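You operate a simulated robot arm through the tools that you are given. There is no shell and no other tool. Be economical: measure what you need, move in short steps, check, and stop when the job is done.

You run a simulated two-armed robot. Do the job below in one go: nothing can be reset, and whatever is moved stays where it is left.

TASK
Fetch the sample bottle with the earliest date from the lower shelf of the inspection table and stand it on top of the white box on the end of the roller track. Fetch the green pad and set it on top of the blue binder. Fetch the steel nozzle with the smallest size on its label from the clear front of the fitting table and set it on the top of the fitting table shelf. Any order will do. Set down upright: sample bottle, steel nozzle.

It is judged by the outcome, as a careful person would: the job done as asked, and still so three seconds after it is handed in. It fails if anything else is knocked over, pushed out of place, dropped, spilled or broken.

THE ROBOT
Two 7-joint arms with two-finger parallel grippers on one trunk, on a base that drives. Base frame: it is fixed to the floor where the robot stands at the start and does not move with it; the origin is under the middle of the robot, x ahead of it, y to its left, z up. Lengths are in mm, angles in rad, forces in N, time in s.
The left shoulder is at the start at [70, 163, 845], the right one opposite. Places, roughly: blue binder [500, 2000, 750]; box [-1750, 0, 1000]; green pad [-2000, 2500, 750]; steel nozzle [-1750, 4750, 1000]; top of the fitting table shelf [-2200, 4800, 1200]. Payload 3.43 kg a hand.
The tool frame of a hand sits at the grasp point between the pads (the TCP): z along the fingers, y along the line on which they close. The tips reach 34 mm beyond it. The gripper opens to 128 mm. The fingers are 24 mm wide and 12 mm thick; the gripper's body (48 by 130 mm) begins 96 mm behind the TCP.
Orientation is told as [roll, pitch, yaw] about the base's x, y, z axes, in that order, counted from this pose: with the fingers straight down and closing along the base's y, the tool's x points along the base's -x, its y along +y and its z along -z.

THE INTERFACE
- The arms move only by the tool step_arm. It takes "left_increments", "right_increments" or both (then of equal length, played together; a hand with none holds still); each is a list of rows, each a list of 7 numbers: the closure, from 0 (fully open) to 1 (shut), then the shift along the base's x, y, z in mm, then the turn, a rotation vector about the base's x, y, z in degrees. In form: [[claw, x, y, z, ax, ay, az], ...]. A call has 1 to 8 rows; each row is the pose to reach, as a shift and turn from the pose commanded when the call began. Rows are played at 5 a second. More than 50 mm and 0.15 rad between two rows, or a gripper value outside its range, and nothing of the call is played. A pose out of reach is approached as far as the arm can. The call stops where the force on the tool passes 40 N (or 10 N more than at its start, if that is more) or the arm is blocked; 0.2 s more then pass. Each finger travels about 153 mm/s and halts on what it meets, pressing with about 41 N; the grip force reading is that of the motor and also rises with nothing between the fingers. The clock runs only during rows and for 0.2 s after the last one: add rows that repeat a pose to give the fingers time. It gives the time, the measured TCP pose, the force on the tool (base axes), the opening and the grip force at its end, in the units of the frame above (readings bear some noise), with the torque about the TCP (base axes, N m) and any sound that the robot's microphone picked up, and new pictures: "pictures" is both (left out), scene, wrist or none (wrist: the cameras of the hands that moved).
- Cameras (640 x 400 px; columns grow to the right, rows downward): "scene" is now at [136.9, -13.4, 1072.7]; the picture's right is [-0.15, -0.99, 0.00], its down [-0.57, 0.09, -0.82] and it looks along [0.81, -0.12, -0.58] (base axes); focal length 214 px, centre (320, 200). "left" rides on the left gripper at [76, 11, -160] in its tool frame; the picture's right is [-0.15, 0.99, 0.00], its down [-0.88, -0.13, -0.46] and it looks along [-0.45, -0.07, 0.89] (tool axes); focal length 234 px, centre (320, 200). "right" rides on the right gripper at [76, -11, -160] in its tool frame; the picture's right is [0.15, 0.99, 0.00], its down [-0.88, 0.13, -0.46] and it looks along [-0.45, 0.07, 0.89] (tool axes); focal length 234 px, centre (320, 200).
- move_column(by): slides the trunk up (or, below 0, down) by that many mm; the arms and the scene camera ride with it, the base frame stays. It gives what a move gives, with no picture.
- drive_base(legs): drives the robot by 1 to 6 legs, each [ahead, left, turn to the left] in mm, mm and rad, along the robot's own axes; the way and the turn of a leg run together, so that a leg with both is an arc; at most 1500 mm and 3.142 rad a leg. The arms and the cameras ride along, it lands a little off, and it stops where it bumps. It gives what a move gives, and a new picture of the scene camera.
- head_to(pan, tilt): turns the head with the scene camera to pan (to the left, within 1.501 rad either way) and tilt (down, from -0.506 to 1.204), counted from straight ahead of the robot. It gives what a move gives, and a new picture of the scene camera.
- pixel_to_xyz(camera, pixels): for up to 12 pixels [column, row] of the newest picture of that camera ("zoom" is the newest enlarged one), the place [x, y, z] in the base frame of the surface seen there, good to about 2 mm. The clock stands still meanwhile.
- inspect(camera, box): a new picture of the part [left, top, right, bottom] of that camera's present view, enlarged. The clock stands still meanwhile.
- close_job(): hands the job in; it is judged then, once.

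Go step by step. Measure first, check grasps and placings, and put right what went wrong. The budget is 110 turns and 260 pictures, counting those below and the enlarged ones. Unless the task says otherwise, let go and move clear before handing in.

The tools are called after "Request:" by a JSON object that holds its "fn" and its "kwargs". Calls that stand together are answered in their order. step_arm: Moves the arms, as the interface text tells. Its arguments: {"type":"object","properties":{"left_increments":{"type":"array"},"right_increments":{"type":"array"},"pictures":{"type":"string","enum":["both","scene","wrist","none"]}},"required":[]} The other tools are called the same way: move_column (by) slides the trunk up or down; drive_base (legs) drives the base; head_to (pan, tilt) turns the head that bears the scene camera; pixel_to_xyz (camera, pixels) gives the place of the surface under pixels of a picture; inspect (camera, box) takes an enlarged picture of a part of a camera's view; close_job () hands the job in.

At the start:

```text
clock: 0.0
left_position: [494.6, 164.9, 1000.1]
left_tcp_rot: [0.0, -0.001, -0.001]
left_wrist_force: [-0.2, 0.6, 0.3]
left_ft_torque: [0.0, 0.0, 0.02]
left_grip_width: 127.8
left_finger_force: 0.1
right_position: [400.0, -185.0, 1000.2]
right_tcp_rot: [-0.001, 0.0, 0.0]
right_wrist_force: [-0.5, -0.5, -0.4]
right_ft_torque: [0.0, -0.04, -0.02]
right_grip_width: 127.8
right_finger_force: 0.1
trunk travel left (down, up): [-325.0, 615.0]
robot x, y, heading: [-0.7, -0.0, -0.006]
head pan, tilt: [-0.148, 0.614]
```

scene: 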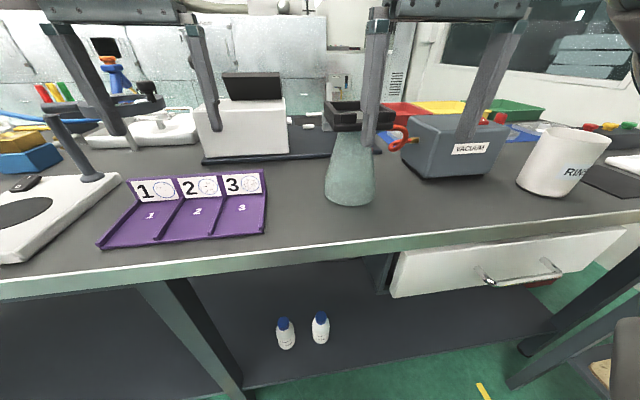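
right: 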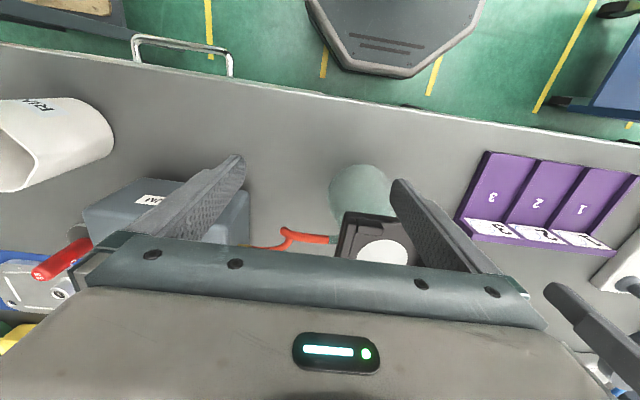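
left: 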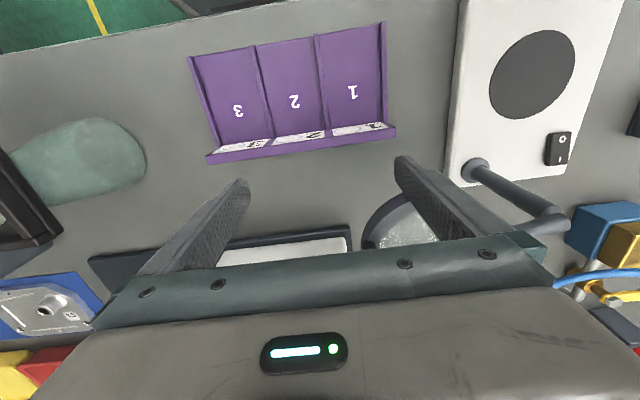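

The scene shows two blue-capped bottles on the lower shelf near (285,333) and (320,328). I'll enlarge them to read the dates and measure them.

Request:
{"fn": "inspect", "kwargs": {"camera": "scene", "box": [260, 300, 350, 356]}}

Request:
{"fn": "pixel_to_xyz", "kwargs": {"camera": "scene", "pixels": [[285, 322], [287, 347], [319, 315], [321, 342], [300, 300], [300, 360], [300, 245], [300, 262], [385, 280], [190, 300], [350, 370], [500, 330]]}}

```text
7.11 times, centred on (305, 328) of scene
```

zoom: 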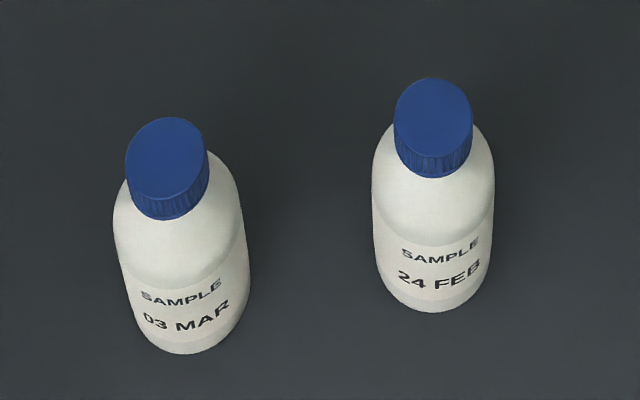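

```text
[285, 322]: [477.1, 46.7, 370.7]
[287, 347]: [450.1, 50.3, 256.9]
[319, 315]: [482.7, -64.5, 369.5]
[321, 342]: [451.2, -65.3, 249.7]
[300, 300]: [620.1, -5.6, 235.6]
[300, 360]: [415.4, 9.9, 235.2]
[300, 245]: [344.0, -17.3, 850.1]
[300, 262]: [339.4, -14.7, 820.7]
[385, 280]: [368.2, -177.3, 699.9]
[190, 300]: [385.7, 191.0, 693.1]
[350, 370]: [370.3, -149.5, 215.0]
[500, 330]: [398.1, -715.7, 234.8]
```

The target seems to be 24 FEB, the right-hand bottle at about (475,-65). I'll back off and lower the trunk to check for other bottles further under the table.

Request:
{"fn": "drive_base", "kwargs": {"legs": [[-350, 0, 0]]}}

Request:
{"fn": "move_column", "kwargs": {"by": -300}}

Request:
{"fn": "head_to", "kwargs": {"pan": 0, "tilt": 0.55}}

```text
clock: 2.3
left_position: [140.3, 159.9, 1000.9]
left_tcp_rot: [0.0, 0.001, -0.013]
left_wrist_force: [-0.3, 0.0, 0.1]
left_ft_torque: [0.04, -0.02, -0.01]
left_grip_width: 127.9
left_finger_force: 0.0
right_position: [42.0, -188.8, 1000.4]
right_tcp_rot: [0.001, 0.002, -0.014]
right_wrist_force: [0.1, 0.2, 0.0]
right_ft_torque: [0.04, 0.0, 0.02]
right_grip_width: 128.1
right_finger_force: 0.0
trunk travel left (down, up): [-325.0, 615.0]
robot x, y, heading: [-355.3, -0.1, -0.01]
head pan, tilt: [-0.148, 0.614]
```

scene: 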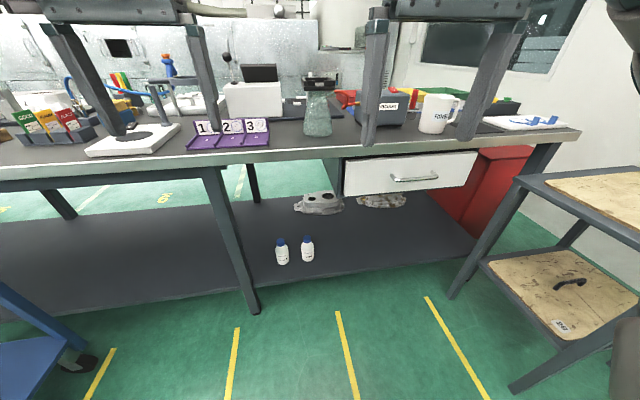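

```text
clock: 5.3
left_position: [142.7, 160.5, 699.2]
left_tcp_rot: [-0.001, 0.001, -0.013]
left_wrist_force: [0.6, -0.9, -0.7]
left_ft_torque: [0.02, -0.02, 0.01]
left_grip_width: 127.8
left_finger_force: 0.1
right_position: [43.1, -186.9, 698.6]
right_tcp_rot: [0.0, 0.0, -0.014]
right_wrist_force: [-0.3, -0.4, -0.3]
right_ft_torque: [0.0, -0.04, 0.02]
right_grip_width: 128.0
right_finger_force: 0.2
trunk travel left (down, up): [-25.0, 915.0]
robot x, y, heading: [-356.1, 3.2, -0.016]
head pan, tilt: [-0.148, 0.614]
```

```text
clock: 6.0
left_position: [141.1, 160.6, 699.2]
left_tcp_rot: [0.001, 0.001, -0.015]
left_wrist_force: [-1.1, 0.5, 0.2]
left_ft_torque: [-0.02, 0.01, 0.01]
left_grip_width: 128.1
left_finger_force: 0.0
right_position: [41.9, -188.6, 700.6]
right_tcp_rot: [0.001, 0.0, -0.014]
right_wrist_force: [-0.6, -0.1, -0.3]
right_ft_torque: [0.0, -0.03, -0.03]
right_grip_width: 127.7
right_finger_force: 0.1
trunk travel left (down, up): [-25.0, 915.0]
robot x, y, heading: [-357.5, 4.7, -0.011]
head pan, tilt: [0.0, 0.55]
```

scene: 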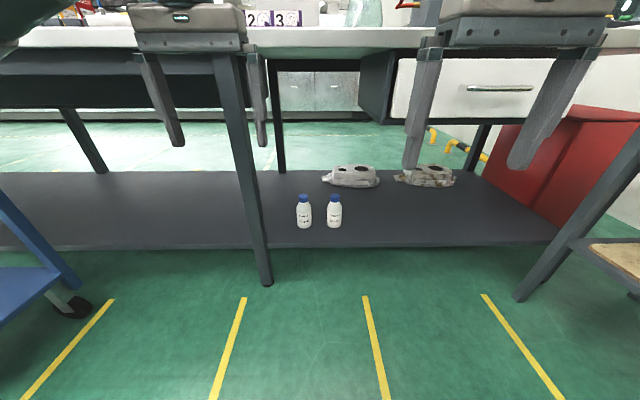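

Only two bottles stand on the shelf; 24 FEB is the right one at (334,212). I'll measure its outline.

Request:
{"fn": "inspect", "kwargs": {"camera": "scene", "box": [280, 180, 360, 230]}}

Request:
{"fn": "pixel_to_xyz", "kwargs": {"camera": "zoom", "pixels": [[435, 125], [435, 200], [435, 300], [435, 370], [385, 300], [480, 300], [190, 300], [240, 300]]}}

Request:
{"fn": "pixel_to_xyz", "kwargs": {"camera": "scene", "pixels": [[335, 242], [335, 235], [255, 240], [330, 60]]}}

```text
8.00 times, centred on (320, 205) of scene
```

zoom: 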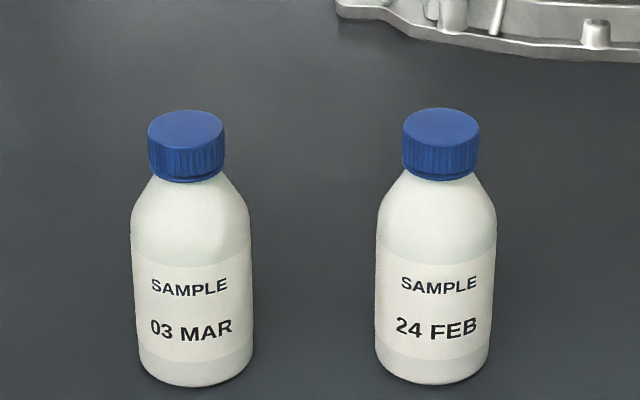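

```text
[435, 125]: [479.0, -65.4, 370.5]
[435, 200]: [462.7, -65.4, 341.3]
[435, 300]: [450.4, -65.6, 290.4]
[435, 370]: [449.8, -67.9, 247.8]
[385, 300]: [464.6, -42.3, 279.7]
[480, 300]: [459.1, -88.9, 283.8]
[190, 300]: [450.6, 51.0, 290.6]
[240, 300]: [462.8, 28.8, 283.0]
```

```text
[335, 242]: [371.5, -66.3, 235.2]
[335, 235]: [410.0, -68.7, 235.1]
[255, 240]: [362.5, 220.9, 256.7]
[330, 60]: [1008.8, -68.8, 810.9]
```

The 24 FEB bottle is about 56 mm wide, centred near (478,-66), from z 235 to 370. I'll tilt the right hand 50° forward and bring it low in front of the shelf.

Request:
{"fn": "step_arm", "kwargs": {"right_increments": [[0.3, 0, 15, -40, 0, -6.25, 0], [0.3, 0, 30, -80, 0, -12.5, 0], [0.3, 0, 45, -120, 0, -18.75, 0], [0.3, 0, 60, -160, 0, -25, 0], [0.3, 0, 75, -200, 0, -31.25, 0], [0.3, 0, 90, -240, 0, -37.5, 0], [0.3, 0, 105, -280, 0, -43.75, 0], [0.3, 0, 120, -320, 0, -50, 0]], "pictures": "none"}}

Request:
{"fn": "drive_base", "kwargs": {"legs": [[130, 0, 0.011]]}}

```text
clock: 7.8
left_position: [141.5, 161.0, 699.9]
left_tcp_rot: [0.0, 0.0, -0.015]
left_wrist_force: [0.4, -0.1, -0.2]
left_ft_torque: [-0.01, 0.01, 0.02]
left_grip_width: 127.9
left_finger_force: 0.1
right_position: [92.2, 0.9, 381.4]
right_tcp_rot: [0.018, -0.872, -0.026]
right_wrist_force: [-0.5, 0.2, -0.2]
right_ft_torque: [0.02, 0.02, 0.0]
right_grip_width: 89.4
right_finger_force: 0.1
right hand out of reach, approached as far as the arm can: row 5, 6, 7, 8
trunk travel left (down, up): [-25.0, 915.0]
robot x, y, heading: [-353.5, 1.9, -0.015]
head pan, tilt: [0.0, 0.55]
```

```text
clock: 9.1
left_position: [271.2, 165.7, 699.5]
left_tcp_rot: [0.001, 0.002, -0.003]
left_wrist_force: [-0.7, -0.1, -0.2]
left_ft_torque: [0.0, -0.01, 0.02]
left_grip_width: 127.8
left_finger_force: 0.0
right_position: [223.4, 4.7, 381.5]
right_tcp_rot: [0.015, -0.872, -0.01]
right_wrist_force: [1.0, 0.9, -0.7]
right_ft_torque: [0.03, 0.01, 0.02]
right_grip_width: 89.5
right_finger_force: 0.0
trunk travel left (down, up): [-25.0, 915.0]
robot x, y, heading: [-224.0, -2.9, -0.005]
head pan, tilt: [0.0, 0.55]
```

scene: 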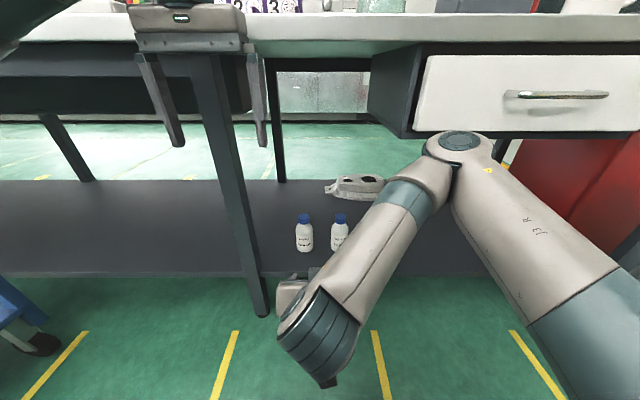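

The right elbow shows at (460,140) near the drawer's underside. I'll measure the clearance before moving.

Request:
{"fn": "pixel_to_xyz", "kwargs": {"camera": "scene", "pixels": [[460, 138], [430, 150], [480, 160], [430, 130], [600, 130], [410, 200], [300, 290], [560, 220], [500, 60], [203, 45]]}}

```text
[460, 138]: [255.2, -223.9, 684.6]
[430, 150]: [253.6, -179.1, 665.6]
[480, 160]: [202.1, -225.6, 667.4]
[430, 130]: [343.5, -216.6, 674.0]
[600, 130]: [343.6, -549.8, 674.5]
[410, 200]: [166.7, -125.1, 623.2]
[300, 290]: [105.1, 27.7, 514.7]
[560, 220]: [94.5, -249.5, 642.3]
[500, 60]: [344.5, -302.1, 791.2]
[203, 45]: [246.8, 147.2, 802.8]
```

The elbow top is at z 685, with the drawer bottom at 674 from x 343 on. I'll lower the trunk 25 mm, then move sideways, down and a little ahead so the elbow drops.

Request:
{"fn": "move_column", "kwargs": {"by": -25}}

Request:
{"fn": "step_arm", "kwargs": {"right_increments": [[0.3, 20, -24, -17, 0, 0, 0], [0.3, 40, -48, -34, 0, 0, 0], [0.3, 60, -71, -51, 0, 0, 0], [0.3, 80, -71, -51, 0, 0, 0]], "pictures": "both"}}

```text
clock: 9.8
left_position: [270.1, 165.5, 675.7]
left_tcp_rot: [-0.001, 0.0, -0.002]
left_wrist_force: [0.4, -0.3, 0.6]
left_ft_torque: [-0.02, -0.02, 0.04]
left_grip_width: 128.0
left_finger_force: 0.0
right_position: [224.7, 5.9, 357.3]
right_tcp_rot: [0.016, -0.873, -0.008]
right_wrist_force: [-0.7, -0.3, 1.0]
right_ft_torque: [-0.02, 0.01, 0.04]
right_grip_width: 89.6
right_finger_force: 0.0
trunk travel left (down, up): [0.0, 940.0]
robot x, y, heading: [-226.0, -1.0, -0.003]
head pan, tilt: [0.0, 0.55]
```

```text
clock: 10.8
left_position: [270.0, 164.4, 674.0]
left_tcp_rot: [0.001, 0.001, -0.002]
left_wrist_force: [0.8, 0.0, -1.3]
left_ft_torque: [-0.01, 0.02, 0.01]
left_grip_width: 128.0
left_finger_force: 0.0
right_position: [302.6, -67.9, 304.1]
right_tcp_rot: [0.017, -0.873, -0.012]
right_wrist_force: [0.1, -0.2, 1.2]
right_ft_torque: [-0.04, 0.02, 0.01]
right_grip_width: 89.5
right_finger_force: 0.0
right hand out of reach, approached as far as the arm can: row 1, 2
trunk travel left (down, up): [0.0, 940.0]
robot x, y, heading: [-223.1, 2.1, -0.0]
head pan, tilt: [0.0, 0.55]
```

scene: 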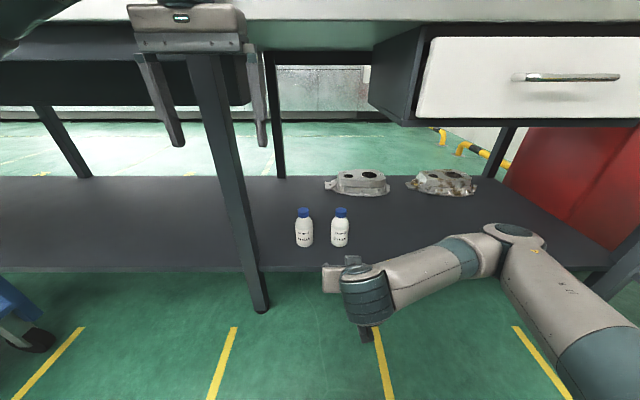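
right: 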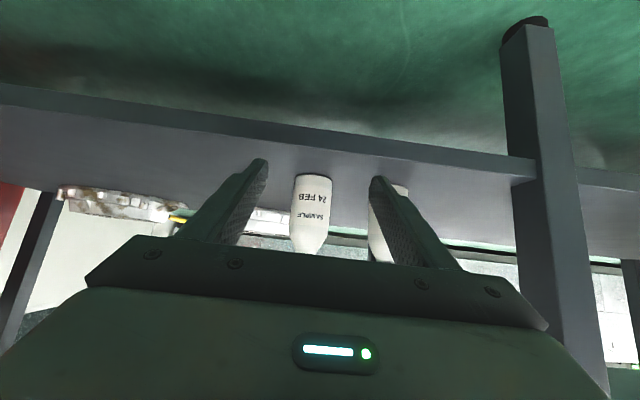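

The hand is level at (303,-68,304) with the 24 FEB bottle between the fingers at (312,215), so I'll advance straight onto it.

Request:
{"fn": "step_arm", "kwargs": {"right_increments": [[0.3, 40, 1, 0, 0, 0, 0], [0.3, 80, 2, 0, 0, 0, 0], [0.3, 120, 2, 0, 0, 0, 0], [0.3, 150, 2, 0, 0, 0, 0], [0.3, 175, 2, 0, 0, 0, 0], [0.3, 175, 2, 0, 0, 0, 0]], "pictures": "both"}}

```text
clock: 12.2
left_position: [270.7, 165.3, 675.3]
left_tcp_rot: [-0.001, 0.0, -0.002]
left_wrist_force: [-0.4, -0.8, -0.9]
left_ft_torque: [0.05, 0.0, -0.01]
left_grip_width: 128.1
left_finger_force: 0.0
right_position: [478.8, -64.0, 304.3]
right_tcp_rot: [0.015, -0.87, -0.01]
right_wrist_force: [-0.2, 0.8, 0.2]
right_ft_torque: [0.02, -0.04, -0.01]
right_grip_width: 89.6
right_finger_force: 0.1
trunk travel left (down, up): [0.0, 940.0]
robot x, y, heading: [-227.7, 1.3, -0.004]
head pan, tilt: [0.0, 0.55]
```

scene: 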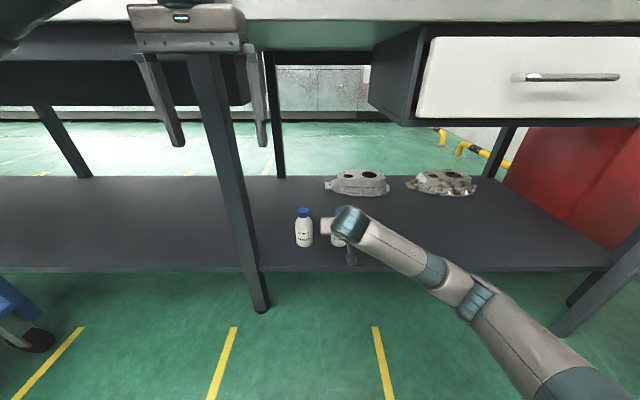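
right: 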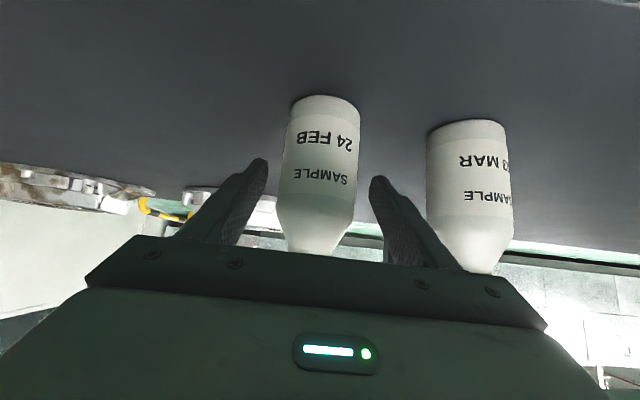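

The bottle (320,170) sits between the fingers and its neighbour is clear. I'll close, then lift 40 mm and check.

Request:
{"fn": "step_arm", "kwargs": {"right_increments": [[0.6, 0, 0, 0, 0, 0, 0], [0.75, 0, 0, 0, 0, 0, 0], [0.75, 0, 0, 0, 0, 0, 0], [0.75, 0, 0, 0, 0, 0, 0], [0.75, 0, 0, 15, 0, 0, 0], [0.75, 0, 0, 40, 0, 0, 0]], "pictures": "both"}}

```text
clock: 13.6
left_position: [270.9, 165.0, 674.2]
left_tcp_rot: [0.0, 0.002, -0.001]
left_wrist_force: [-0.1, -0.3, -0.5]
left_ft_torque: [0.03, 0.03, -0.03]
left_grip_width: 128.0
left_finger_force: 0.1
right_position: [477.4, -65.5, 343.8]
right_tcp_rot: [0.017, -0.873, -0.011]
right_wrist_force: [-0.6, -0.4, -3.4]
right_ft_torque: [-0.02, 0.01, 0.02]
right_grip_width: 56.9
right_finger_force: 40.6
trunk travel left (down, up): [0.0, 940.0]
robot x, y, heading: [-222.7, -0.8, -0.004]
head pan, tilt: [0.0, 0.55]
```

scene: 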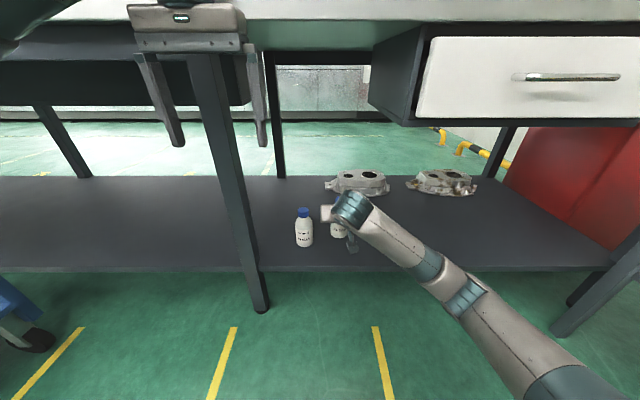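
right: 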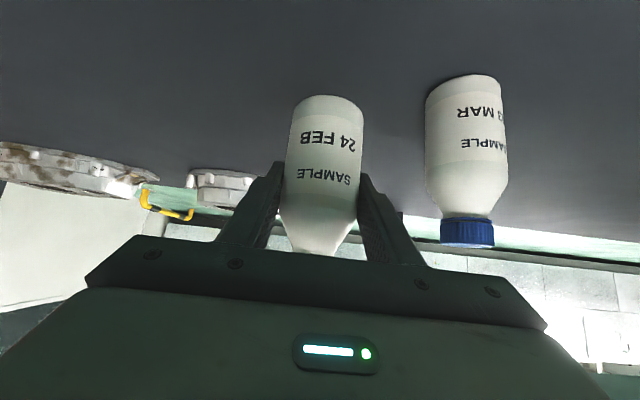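

The bottle is gripped (56.9 mm, 3 N weight). I'll back away from the table, then look to the left side.

Request:
{"fn": "drive_base", "kwargs": {"legs": [[-400, 0, 0]]}}

Request:
{"fn": "step_arm", "kwargs": {"right_increments": [[0.75, -35, -5, 25, 0, 0, 0], [0.75, -70, -10, 50, 0, 0, 0], [0.75, -105, -15, 75, 0, 0, 0], [0.75, -140, -20, 100, 0, 0, 0], [0.75, -175, -25, 125, 0, 0, 0], [0.75, -210, -30, 150, 0, 0, 0], [0.75, -245, -35, 175, 0, 0, 0]], "pictures": "none"}}

Request:
{"fn": "move_column", "kwargs": {"by": 500}}

Request:
{"fn": "head_to", "kwargs": {"pan": 1.5, "tilt": 0.4}}

Request:
{"fn": "head_to", "kwargs": {"pan": -1.5, "tilt": 0.4}}

```text
clock: 16.1
left_position: [-126.6, 165.8, 674.2]
left_tcp_rot: [-0.001, 0.002, 0.0]
left_wrist_force: [0.3, -0.4, -0.3]
left_ft_torque: [-0.02, -0.02, -0.01]
left_grip_width: 128.1
left_finger_force: 0.0
right_position: [80.0, -64.4, 343.2]
right_tcp_rot: [0.017, -0.87, -0.012]
right_wrist_force: [0.2, 0.2, -3.3]
right_ft_torque: [0.02, 0.01, -0.02]
right_grip_width: 57.1
right_finger_force: 40.6
trunk travel left (down, up): [0.0, 940.0]
robot x, y, heading: [-621.2, 5.9, -0.005]
head pan, tilt: [0.0, 0.55]
```

scene: 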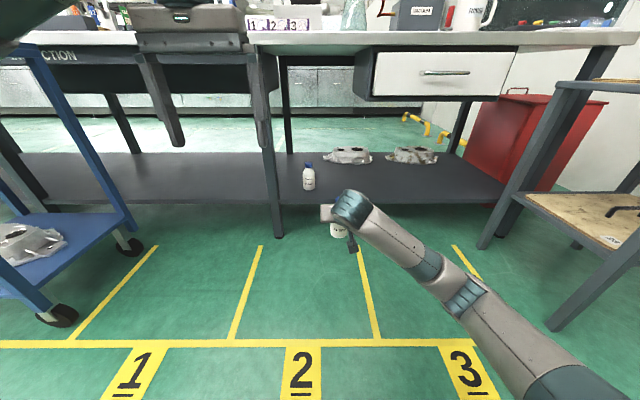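

```text
clock: 17.7
left_position: [-126.0, 165.8, 674.3]
left_tcp_rot: [-0.001, 0.0, -0.003]
left_wrist_force: [0.7, -0.2, -0.3]
left_ft_torque: [0.0, 0.02, 0.05]
left_grip_width: 127.7
left_finger_force: 0.1
right_position: [-148.1, -90.9, 528.3]
right_tcp_rot: [0.014, -0.869, -0.014]
right_wrist_force: [1.5, 0.3, -2.8]
right_ft_torque: [0.04, -0.02, 0.01]
right_grip_width: 56.9
right_finger_force: 40.9
right hand out of reach, approached as far as the arm can: row 6, 7
trunk travel left (down, up): [0.0, 940.0]
robot x, y, heading: [-624.3, 1.5, -0.004]
head pan, tilt: [0.0, 0.55]
```

```text
refused: 500 is not a number from -400 to 400
```

```text
clock: 19.3
left_position: [-127.0, 166.1, 673.5]
left_tcp_rot: [0.0, 0.0, -0.003]
left_wrist_force: [0.2, 0.4, -0.5]
left_ft_torque: [-0.02, 0.04, -0.02]
left_grip_width: 127.9
left_finger_force: 0.2
right_position: [-148.3, -90.4, 527.6]
right_tcp_rot: [0.016, -0.87, -0.012]
right_wrist_force: [-0.8, 0.1, -2.6]
right_ft_torque: [0.02, 0.01, -0.02]
right_grip_width: 57.0
right_finger_force: 41.3
trunk travel left (down, up): [0.0, 940.0]
robot x, y, heading: [-619.9, 1.2, -0.006]
head pan, tilt: [1.499, 0.4]
```

scene: 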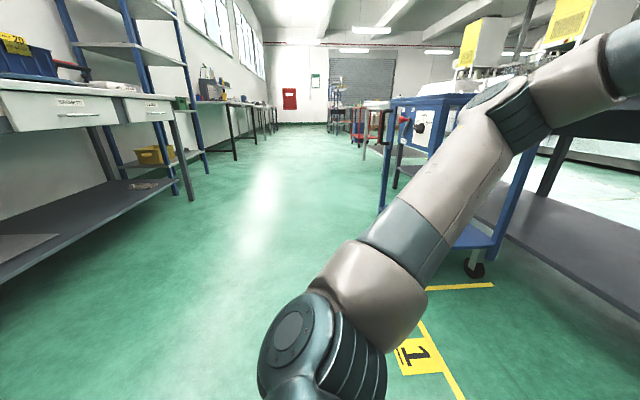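

```text
clock: 21.9
left_position: [-126.5, 165.1, 675.9]
left_tcp_rot: [0.001, 0.0, -0.004]
left_wrist_force: [0.2, 0.3, -0.3]
left_ft_torque: [0.01, 0.02, 0.01]
left_grip_width: 128.1
left_finger_force: 0.1
right_position: [-148.1, -90.8, 528.7]
right_tcp_rot: [0.016, -0.869, -0.013]
right_wrist_force: [0.4, 0.0, -2.6]
right_ft_torque: [-0.01, 0.02, -0.03]
right_grip_width: 57.1
right_finger_force: 41.1
trunk travel left (down, up): [0.0, 940.0]
robot x, y, heading: [-623.8, 3.1, -0.0]
head pan, tilt: [-1.499, 0.4]
```

scene: 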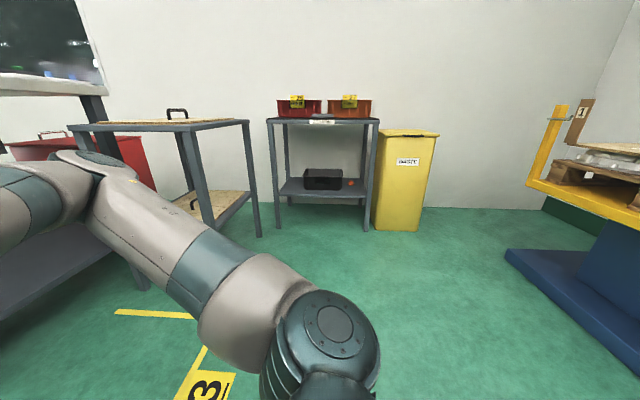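

The bottle is held and the aisle runs along +y. I'll raise the trunk, turn left and look around.

Request:
{"fn": "move_column", "kwargs": {"by": 400}}

Request:
{"fn": "head_to", "kwargs": {"pan": 1.0, "tilt": 0.5}}

Request:
{"fn": "pixel_to_xyz", "kwargs": {"camera": "scene", "pixels": [[100, 250], [200, 250], [300, 150], [400, 200], [450, 200], [500, 200], [550, 250]]}}

```text
clock: 25.7
left_position: [-127.1, 165.2, 1074.8]
left_tcp_rot: [-0.001, 0.003, -0.003]
left_wrist_force: [0.7, 0.4, 0.0]
left_ft_torque: [0.02, -0.01, -0.03]
left_grip_width: 127.7
left_finger_force: 0.1
right_position: [-149.2, -91.3, 929.2]
right_tcp_rot: [0.016, -0.87, -0.012]
right_wrist_force: [0.0, -0.4, -2.6]
right_ft_torque: [0.03, 0.04, 0.0]
right_grip_width: 57.1
right_finger_force: 41.2
trunk travel left (down, up): [-400.0, 540.0]
robot x, y, heading: [-619.3, 6.2, -0.004]
head pan, tilt: [-1.499, 0.4]
```

```text
clock: 28.0
left_position: [-126.7, 166.6, 1073.9]
left_tcp_rot: [0.001, 0.0, -0.003]
left_wrist_force: [0.8, 0.4, 0.3]
left_ft_torque: [0.0, 0.02, 0.01]
left_grip_width: 127.7
left_finger_force: 0.0
right_position: [-147.8, -90.6, 928.7]
right_tcp_rot: [0.016, -0.87, -0.013]
right_wrist_force: [0.7, -0.3, -2.9]
right_ft_torque: [-0.01, 0.02, 0.0]
right_grip_width: 57.4
right_finger_force: 41.2
trunk travel left (down, up): [-400.0, 540.0]
robot x, y, heading: [-622.9, -1.4, 0.002]
head pan, tilt: [1.0, 0.499]
```

scene: 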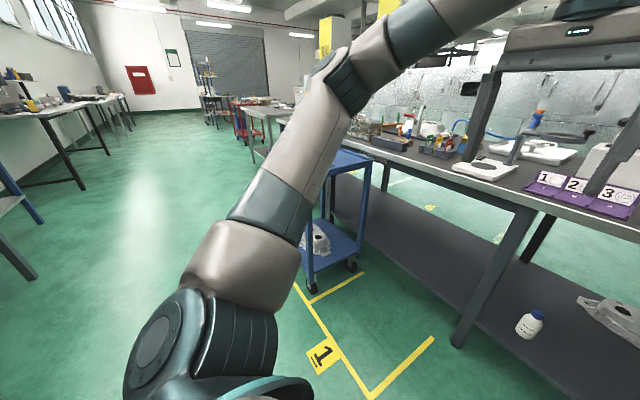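

```text
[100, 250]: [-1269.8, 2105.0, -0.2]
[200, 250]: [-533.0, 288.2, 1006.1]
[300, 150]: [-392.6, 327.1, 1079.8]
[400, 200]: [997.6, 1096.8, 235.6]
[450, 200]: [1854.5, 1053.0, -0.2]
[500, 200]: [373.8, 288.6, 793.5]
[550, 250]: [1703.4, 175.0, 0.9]
```

The space is clear around the robot (the nearest thing, the blue cart, is beyond the arm sweep). I'll turn to face the box behind.

Request:
{"fn": "drive_base", "kwargs": {"legs": [[0, 0, 1.57], [0, 0, 1.57]]}}

Request:
{"fn": "head_to", "kwargs": {"pan": 0, "tilt": 0.6}}

```text
clock: 35.9
left_position: [-1122.8, -142.4, 1073.9]
left_tcp_rot: [0.001, 0.0, 3.1]
left_wrist_force: [-0.2, -0.8, 1.2]
left_ft_torque: [0.02, -0.01, 0.05]
left_grip_width: 127.8
left_finger_force: 0.1
right_position: [-1091.4, 113.2, 928.8]
right_tcp_rot: [0.015, -0.87, 3.091]
right_wrist_force: [0.0, -0.4, 0.0]
right_ft_torque: [-0.01, 0.02, 0.0]
right_grip_width: 32.1
right_finger_force: 0.1
trunk travel left (down, up): [-400.0, 540.0]
robot x, y, heading: [-621.9, 3.0, 3.099]
head pan, tilt: [1.0, 0.499]
```

scene: 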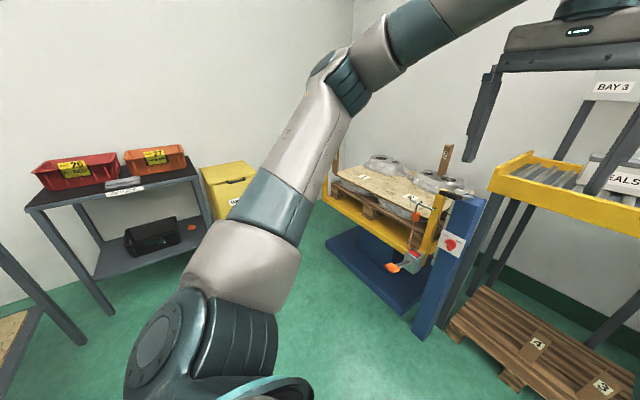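

```text
clock: 37.2
left_position: [-1123.1, -141.9, 1074.9]
left_tcp_rot: [0.0, 0.0, 3.101]
left_wrist_force: [0.6, 0.2, 0.3]
left_ft_torque: [0.01, 0.01, 0.02]
left_grip_width: 128.0
left_finger_force: 0.0
right_position: [-1091.1, 113.9, 929.4]
right_tcp_rot: [0.015, -0.87, 3.093]
right_wrist_force: [-0.7, 0.0, -0.4]
right_ft_torque: [-0.01, 0.02, 0.02]
right_grip_width: 32.1
right_finger_force: 0.1
trunk travel left (down, up): [-400.0, 540.0]
robot x, y, heading: [-620.6, 2.1, 3.099]
head pan, tilt: [0.0, 0.6]
```

scene: 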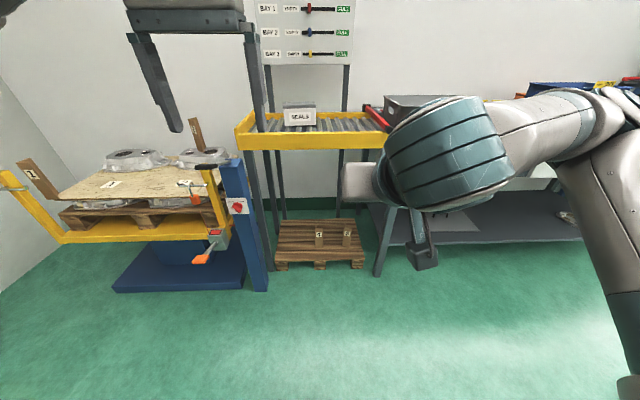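

The right grip reads 32 mm with no force: the bottle was lost during the turn. I'll search the floor around the robot.

Request:
{"fn": "head_to", "kwargs": {"pan": 0, "tilt": 1.2}}

Request:
{"fn": "head_to", "kwargs": {"pan": -1.4, "tilt": 0.8}}

Request:
{"fn": "inspect", "kwargs": {"camera": "right", "box": [0, 0, 640, 400]}}

Request:
{"fn": "inspect", "kwargs": {"camera": "left", "box": [0, 0, 640, 400]}}

```text
clock: 38.2
left_position: [-1123.1, -141.6, 1074.8]
left_tcp_rot: [-0.001, 0.0, 3.103]
left_wrist_force: [-0.1, -0.4, -0.1]
left_ft_torque: [0.0, 0.0, 0.04]
left_grip_width: 127.9
left_finger_force: 0.2
right_position: [-1091.3, 114.9, 929.6]
right_tcp_rot: [0.016, -0.872, 3.092]
right_wrist_force: [0.1, 0.3, 0.6]
right_ft_torque: [0.03, -0.02, 0.02]
right_grip_width: 31.9
right_finger_force: 0.1
trunk travel left (down, up): [-400.0, 540.0]
robot x, y, heading: [-622.0, 2.9, 3.099]
head pan, tilt: [0.0, 1.201]
```

scene: 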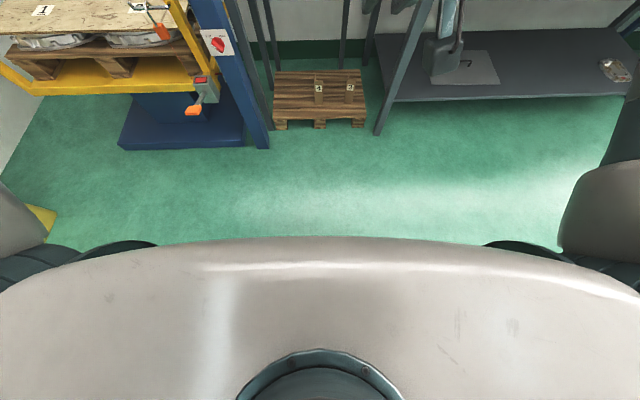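

```text
clock: 39.7
left_position: [-1122.3, -142.5, 1075.2]
left_tcp_rot: [0.0, -0.001, 3.101]
left_wrist_force: [0.8, 0.1, -1.2]
left_ft_torque: [0.02, 0.01, -0.02]
left_grip_width: 127.9
left_finger_force: 0.1
right_position: [-1093.1, 113.0, 929.3]
right_tcp_rot: [0.017, -0.871, 3.092]
right_wrist_force: [-0.4, -0.2, 0.2]
right_ft_torque: [0.01, 0.02, 0.01]
right_grip_width: 32.2
right_finger_force: 0.0
trunk travel left (down, up): [-400.0, 540.0]
robot x, y, heading: [-622.1, 2.5, 3.1]
head pan, tilt: [-1.4, 0.799]
```

scene: 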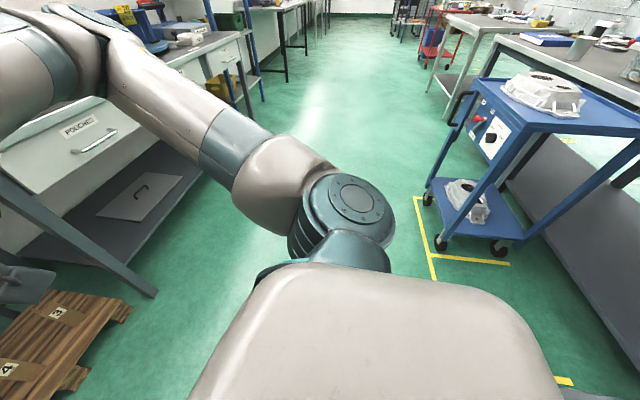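

```text
1.00 times, centred on (320, 200) of right
```

zoom: 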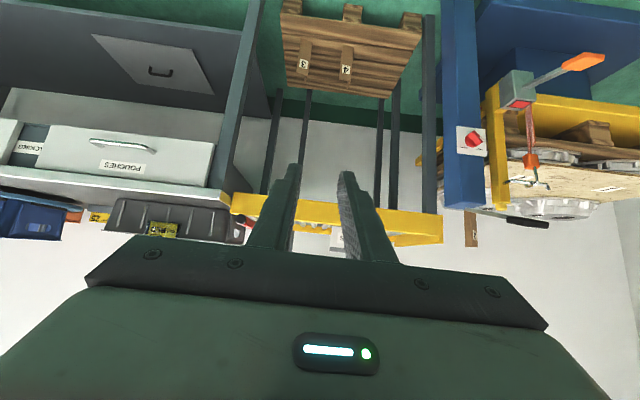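

```text
1.00 times, centred on (320, 200) of left
```

zoom: 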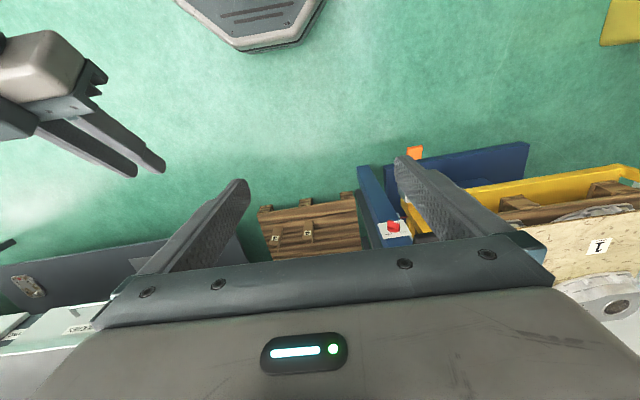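

No bottle yet. I'll look left, then turn the robot back a quarter to see the other areas.

Request:
{"fn": "head_to", "kwargs": {"pan": 1.4, "tilt": 0.8}}

Request:
{"fn": "drive_base", "kwargs": {"legs": [[0, 0, 0.8]]}}

Request:
{"fn": "drive_base", "kwargs": {"legs": [[0, 0, 0.8]]}}

```text
clock: 42.2
left_position: [-1122.6, -142.5, 1075.1]
left_tcp_rot: [0.0, 0.001, 3.101]
left_wrist_force: [0.7, 0.0, -0.3]
left_ft_torque: [-0.01, -0.03, 0.01]
left_grip_width: 127.9
left_finger_force: 0.1
right_position: [-1091.7, 114.7, 929.8]
right_tcp_rot: [0.015, -0.871, 3.092]
right_wrist_force: [0.2, 0.1, -0.7]
right_ft_torque: [0.01, 0.0, -0.01]
right_grip_width: 32.2
right_finger_force: 0.1
trunk travel left (down, up): [-400.0, 540.0]
robot x, y, heading: [-623.7, 0.8, 3.102]
head pan, tilt: [1.4, 0.799]
```

scene: 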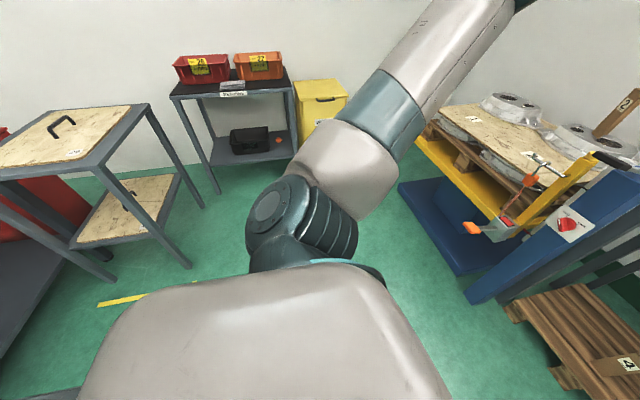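

```text
clock: 44.7
left_position: [-868.1, -457.2, 1073.5]
left_tcp_rot: [0.0, -0.001, -2.384]
left_wrist_force: [-0.3, 0.5, 0.5]
left_ft_torque: [-0.01, 0.01, -0.02]
left_grip_width: 128.0
left_finger_force: 0.0
right_position: [-1029.7, -255.9, 928.7]
right_tcp_rot: [0.016, -0.872, -2.392]
right_wrist_force: [0.2, 0.2, 0.2]
right_ft_torque: [-0.02, 0.03, -0.03]
right_grip_width: 32.3
right_finger_force: 0.0
trunk travel left (down, up): [-400.0, 540.0]
robot x, y, heading: [-621.3, 6.2, -2.383]
head pan, tilt: [1.4, 0.799]
```

scene: 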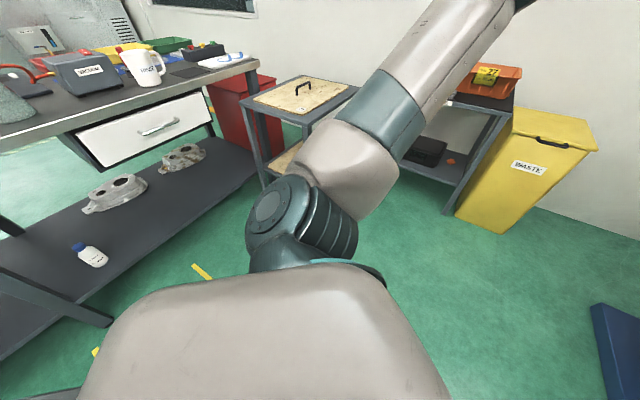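

```text
clock: 47.2
left_position: [-464.2, -494.8, 1074.7]
left_tcp_rot: [-0.002, 0.0, -1.588]
left_wrist_force: [0.1, -1.0, -0.1]
left_ft_torque: [-0.02, -0.04, -0.02]
left_grip_width: 127.8
left_finger_force: 0.0
right_position: [-721.9, -469.3, 929.8]
right_tcp_rot: [0.016, -0.871, -1.595]
right_wrist_force: [0.0, -0.4, -0.1]
right_ft_torque: [0.01, 0.02, -0.02]
right_grip_width: 31.8
right_finger_force: 0.0
trunk travel left (down, up): [-400.0, 540.0]
robot x, y, heading: [-619.4, -0.2, -1.591]
head pan, tilt: [1.4, 0.799]
```

scene: 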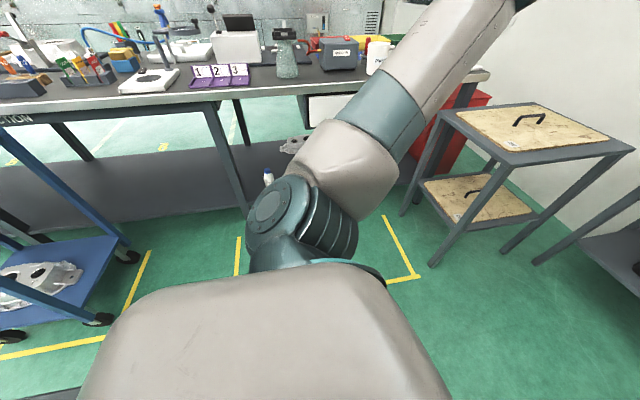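

Still not seen; the floor close around the robot is hidden by its own body. I'll back off along the aisle and look at where it stood.

Request:
{"fn": "drive_base", "kwargs": {"legs": [[-1000, 0, 0]]}}

Request:
{"fn": "head_to", "kwargs": {"pan": 0, "tilt": 0.75}}

```text
clock: 52.4
left_position: [-448.2, 506.9, 1073.8]
left_tcp_rot: [0.001, 0.0, -1.579]
left_wrist_force: [-0.7, 0.7, 0.0]
left_ft_torque: [0.0, 0.01, -0.01]
left_grip_width: 127.9
left_finger_force: 0.1
right_position: [-704.7, 527.8, 928.8]
right_tcp_rot: [0.015, -0.871, -1.586]
right_wrist_force: [0.0, 0.1, -0.6]
right_ft_torque: [-0.03, -0.02, 0.01]
right_grip_width: 31.9
right_finger_force: 0.0
trunk travel left (down, up): [-400.0, 540.0]
robot x, y, heading: [-607.3, 1001.4, -1.576]
head pan, tilt: [1.4, 0.799]
```

scene: 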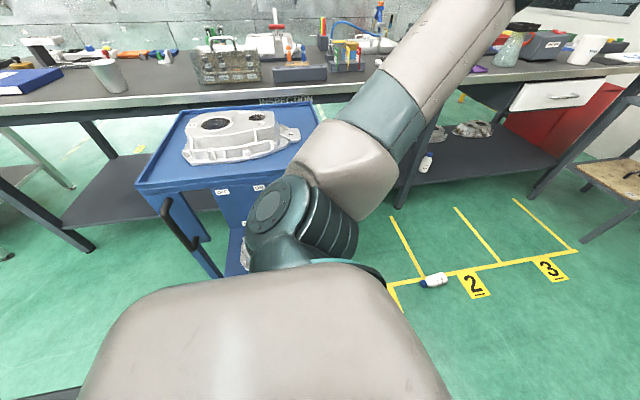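

```text
clock: 53.9
left_position: [-448.4, 506.4, 1074.8]
left_tcp_rot: [0.002, 0.002, -1.579]
left_wrist_force: [0.2, 0.0, -0.1]
left_ft_torque: [0.0, 0.0, 0.0]
left_grip_width: 127.9
left_finger_force: 0.1
right_position: [-704.5, 528.8, 930.0]
right_tcp_rot: [0.015, -0.871, -1.587]
right_wrist_force: [0.5, -0.6, -0.8]
right_ft_torque: [-0.02, -0.02, 0.03]
right_grip_width: 32.0
right_finger_force: 0.1
trunk travel left (down, up): [-400.0, 540.0]
robot x, y, heading: [-610.3, 1000.1, -1.576]
head pan, tilt: [0.0, 0.75]
```

scene: 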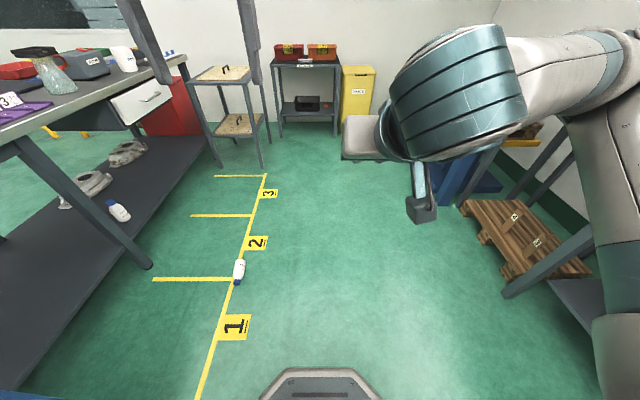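

Found it: the bottle lies on the floor at (239,271). I'll measure its pose closely.

Request:
{"fn": "inspect", "kwargs": {"camera": "scene", "box": [200, 245, 280, 295]}}

Request:
{"fn": "pixel_to_xyz", "kwargs": {"camera": "scene", "pixels": [[241, 260], [240, 265], [239, 271], [237, 277], [237, 283], [232, 270], [246, 270]]}}

```text
8.00 times, centred on (240, 270) of scene
```

zoom: 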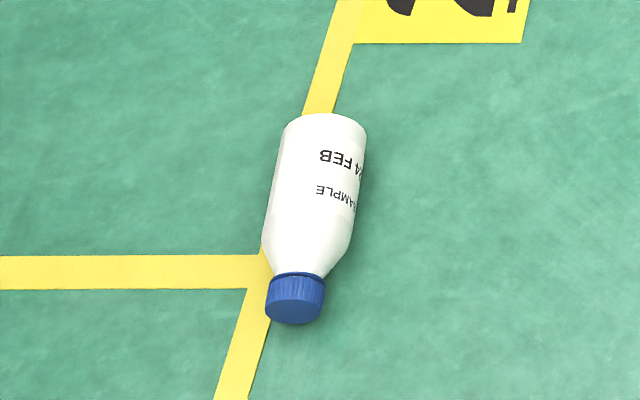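

```text
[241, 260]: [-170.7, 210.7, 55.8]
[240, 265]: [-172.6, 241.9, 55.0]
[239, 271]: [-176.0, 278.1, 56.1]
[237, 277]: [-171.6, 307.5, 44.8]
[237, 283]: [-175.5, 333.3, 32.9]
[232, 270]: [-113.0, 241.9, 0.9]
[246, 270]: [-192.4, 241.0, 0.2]
```

The bottle lies along y, cap towards +y, axis near x −173, body from y 205 to about 285. I'll circle round to its base end so it can be tipped upright after grasping.

Request:
{"fn": "drive_base", "kwargs": {"legs": [[1270, 0, 0], [0, 0, 1.57], [0, 0, 1.57]]}}

Request:
{"fn": "head_to", "kwargs": {"pan": -0.5, "tilt": 0.9}}

```text
clock: 67.9
left_position: [-764.0, 218.7, 1074.9]
left_tcp_rot: [0.0, 0.002, 1.564]
left_wrist_force: [-0.4, 0.6, 0.2]
left_ft_torque: [0.01, -0.01, -0.02]
left_grip_width: 128.0
left_finger_force: 0.0
right_position: [-507.4, 196.3, 929.4]
right_tcp_rot: [0.015, -0.871, 1.554]
right_wrist_force: [0.7, 0.0, 0.3]
right_ft_torque: [0.01, 0.02, -0.02]
right_grip_width: 32.0
right_finger_force: 0.0
trunk travel left (down, up): [-400.0, 540.0]
robot x, y, heading: [-604.6, -275.8, 1.565]
head pan, tilt: [0.0, 0.75]
```

scene: 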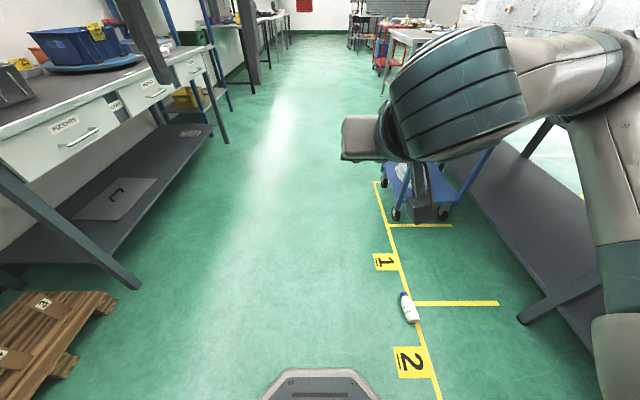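

```text
clock: 68.8
left_position: [-763.8, 217.3, 1074.9]
left_tcp_rot: [0.0, -0.001, 1.564]
left_wrist_force: [0.4, -0.5, -0.5]
left_ft_torque: [-0.04, -0.02, -0.01]
left_grip_width: 128.0
left_finger_force: 0.0
right_position: [-507.1, 197.1, 929.5]
right_tcp_rot: [0.017, -0.872, 1.554]
right_wrist_force: [-0.3, 0.3, -0.4]
right_ft_torque: [-0.04, -0.02, -0.02]
right_grip_width: 32.1
right_finger_force: 0.1
trunk travel left (down, up): [-400.0, 540.0]
robot x, y, heading: [-603.3, -275.1, 1.564]
head pan, tilt: [-0.499, 0.901]
```

scene: 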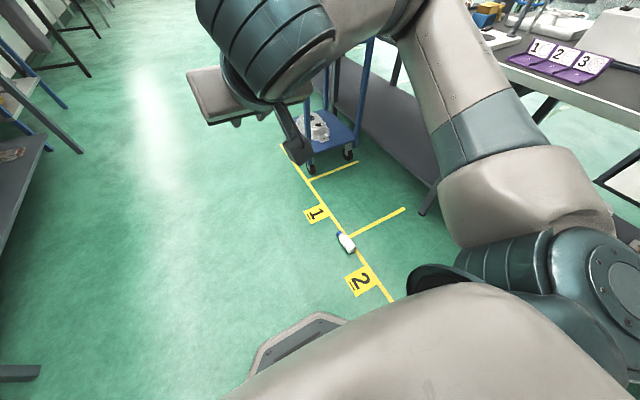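

The bottle is where it was, at (346,243). I'll shift right beside it, straighten the hand to point down, and lower the trunk.

Request:
{"fn": "drive_base", "kwargs": {"legs": [[0, -260, 0]]}}

Request:
{"fn": "step_arm", "kwargs": {"right_increments": [[0.3, 0, 0, -20, -6.25, 0, 0], [0.3, 0, 0, -40, -12.5, 0, 0], [0.3, 0, 0, -60, -18.75, 0, 0], [0.3, 0, 0, -80, -25, 0, 0], [0.3, 0, 0, -100, -31.25, 0, 0], [0.3, 0, 0, -120, -37.5, 0, 0], [0.3, 0, 0, -140, -43.75, 0, 0], [0.3, 0, 0, -160, -50, 0, 0]], "pictures": "none"}}

Request:
{"fn": "move_column", "kwargs": {"by": -400}}

Request:
{"fn": "head_to", "kwargs": {"pan": -0.2, "tilt": 0.9}}

```text
clock: 70.7
left_position: [-504.8, 216.3, 1074.5]
left_tcp_rot: [0.001, 0.003, 1.568]
left_wrist_force: [0.3, 0.0, -1.0]
left_ft_torque: [-0.01, 0.02, -0.02]
left_grip_width: 128.4
left_finger_force: 0.1
right_position: [-249.1, 195.2, 929.3]
right_tcp_rot: [0.015, -0.872, 1.559]
right_wrist_force: [-0.4, -0.4, 0.4]
right_ft_torque: [0.02, 0.05, 0.0]
right_grip_width: 32.1
right_finger_force: 0.1
trunk travel left (down, up): [-400.0, 540.0]
robot x, y, heading: [-345.4, -282.4, 1.566]
head pan, tilt: [-0.499, 0.901]
```

scene: 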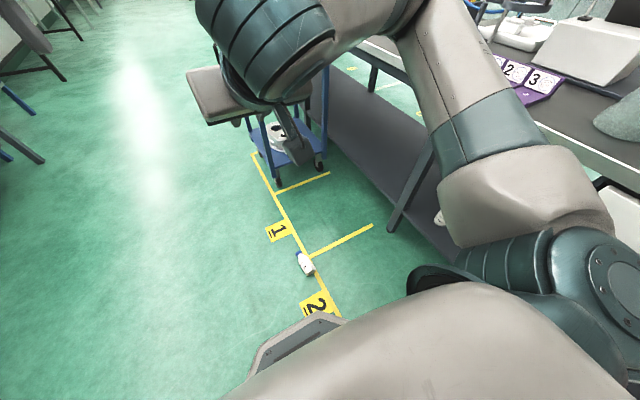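

```text
clock: 72.5
left_position: [-506.1, 216.1, 1075.9]
left_tcp_rot: [0.001, 0.001, 1.569]
left_wrist_force: [-0.1, -0.2, -0.7]
left_ft_torque: [0.01, 0.01, 0.01]
left_grip_width: 127.8
left_finger_force: 0.1
right_position: [-250.5, 198.2, 766.0]
right_tcp_rot: [0.008, 0.006, 1.565]
right_wrist_force: [0.6, 0.3, 0.1]
right_ft_torque: [0.04, 0.0, 0.01]
right_grip_width: 89.5
right_finger_force: 0.0
trunk travel left (down, up): [-400.0, 540.0]
robot x, y, heading: [-340.8, -276.5, 1.565]
head pan, tilt: [-0.499, 0.901]
```

```text
clock: 76.3
left_position: [-505.9, 216.6, 676.2]
left_tcp_rot: [0.0, 0.001, 1.568]
left_wrist_force: [0.1, 0.2, -0.5]
left_ft_torque: [0.01, -0.02, 0.0]
left_grip_width: 128.4
left_finger_force: 0.0
right_position: [-249.2, 197.1, 367.2]
right_tcp_rot: [0.004, 0.002, 1.564]
right_wrist_force: [-0.3, 0.0, -0.3]
right_ft_torque: [0.01, 0.0, -0.02]
right_grip_width: 89.8
right_finger_force: 0.0
trunk travel left (down, up): [0.0, 940.0]
robot x, y, heading: [-340.6, -275.0, 1.571]
head pan, tilt: [-0.499, 0.901]
```

```text
clock: 77.1
left_position: [-506.6, 217.7, 674.2]
left_tcp_rot: [0.001, 0.002, 1.567]
left_wrist_force: [0.5, -0.6, 0.7]
left_ft_torque: [-0.01, -0.02, -0.01]
left_grip_width: 128.0
left_finger_force: 0.1
right_position: [-250.5, 195.9, 367.1]
right_tcp_rot: [0.005, 0.002, 1.564]
right_wrist_force: [0.6, -0.1, 0.6]
right_ft_torque: [-0.01, 0.01, -0.01]
right_grip_width: 89.6
right_finger_force: 0.0
trunk travel left (down, up): [0.0, 940.0]
robot x, y, heading: [-344.3, -277.9, 1.569]
head pan, tilt: [-0.201, 0.901]
```

scene: 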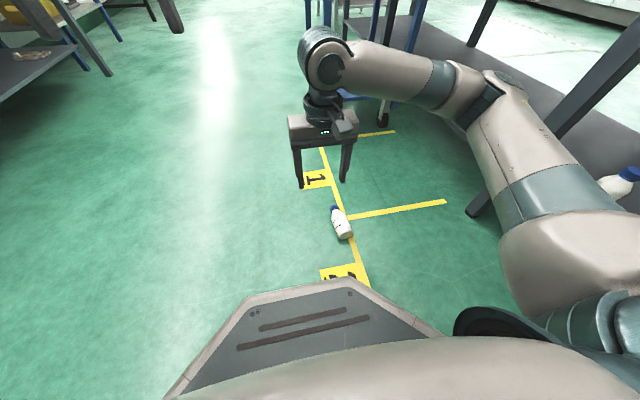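

The bottle is at (341,222) in front of the base. I'll zoom to get its axis and check the elbow against the shelf.

Request:
{"fn": "inspect", "kwargs": {"camera": "scene", "box": [301, 195, 381, 245]}}

Request:
{"fn": "pixel_to_xyz", "kwargs": {"camera": "scene", "pixels": [[520, 85], [560, 150], [500, 80], [590, 220]]}}

Request:
{"fn": "inspect", "kwargs": {"camera": "right", "box": [0, 0, 640, 400]}}

```text
8.00 times, centred on (341, 220) of scene
```

zoom: 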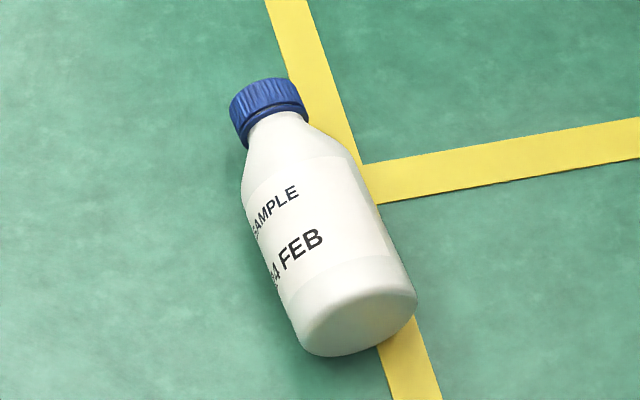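

```text
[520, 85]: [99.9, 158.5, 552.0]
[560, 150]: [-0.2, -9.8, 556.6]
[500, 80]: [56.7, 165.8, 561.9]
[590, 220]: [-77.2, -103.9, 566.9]
```

```text
1.00 times, centred on (320, 200) of right
```

zoom: 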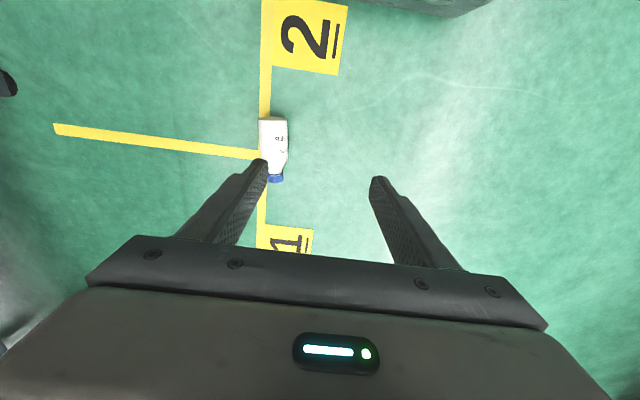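

Elbow clear of the shelf. I'll measure the bottle points in the right hand's picture.

Request:
{"fn": "pixel_to_xyz", "kwargs": {"camera": "zoom", "pixels": [[273, 122], [273, 132], [274, 142], [275, 152], [276, 179], [262, 135], [286, 135], [263, 150], [286, 150]]}}

Request:
{"fn": "pixel_to_xyz", "kwargs": {"camera": "scene", "pixels": [[341, 220], [342, 228], [338, 211], [335, 208], [344, 236]]}}

```text
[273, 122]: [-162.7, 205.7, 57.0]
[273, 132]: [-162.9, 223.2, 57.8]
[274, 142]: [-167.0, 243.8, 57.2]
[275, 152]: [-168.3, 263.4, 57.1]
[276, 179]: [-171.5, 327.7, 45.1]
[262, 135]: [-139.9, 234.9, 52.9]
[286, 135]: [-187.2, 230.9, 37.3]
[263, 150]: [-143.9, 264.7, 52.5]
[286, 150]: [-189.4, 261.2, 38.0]
```

```text
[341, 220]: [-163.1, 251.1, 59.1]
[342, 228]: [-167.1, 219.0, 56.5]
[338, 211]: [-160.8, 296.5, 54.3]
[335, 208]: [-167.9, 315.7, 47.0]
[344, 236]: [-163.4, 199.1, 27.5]
```

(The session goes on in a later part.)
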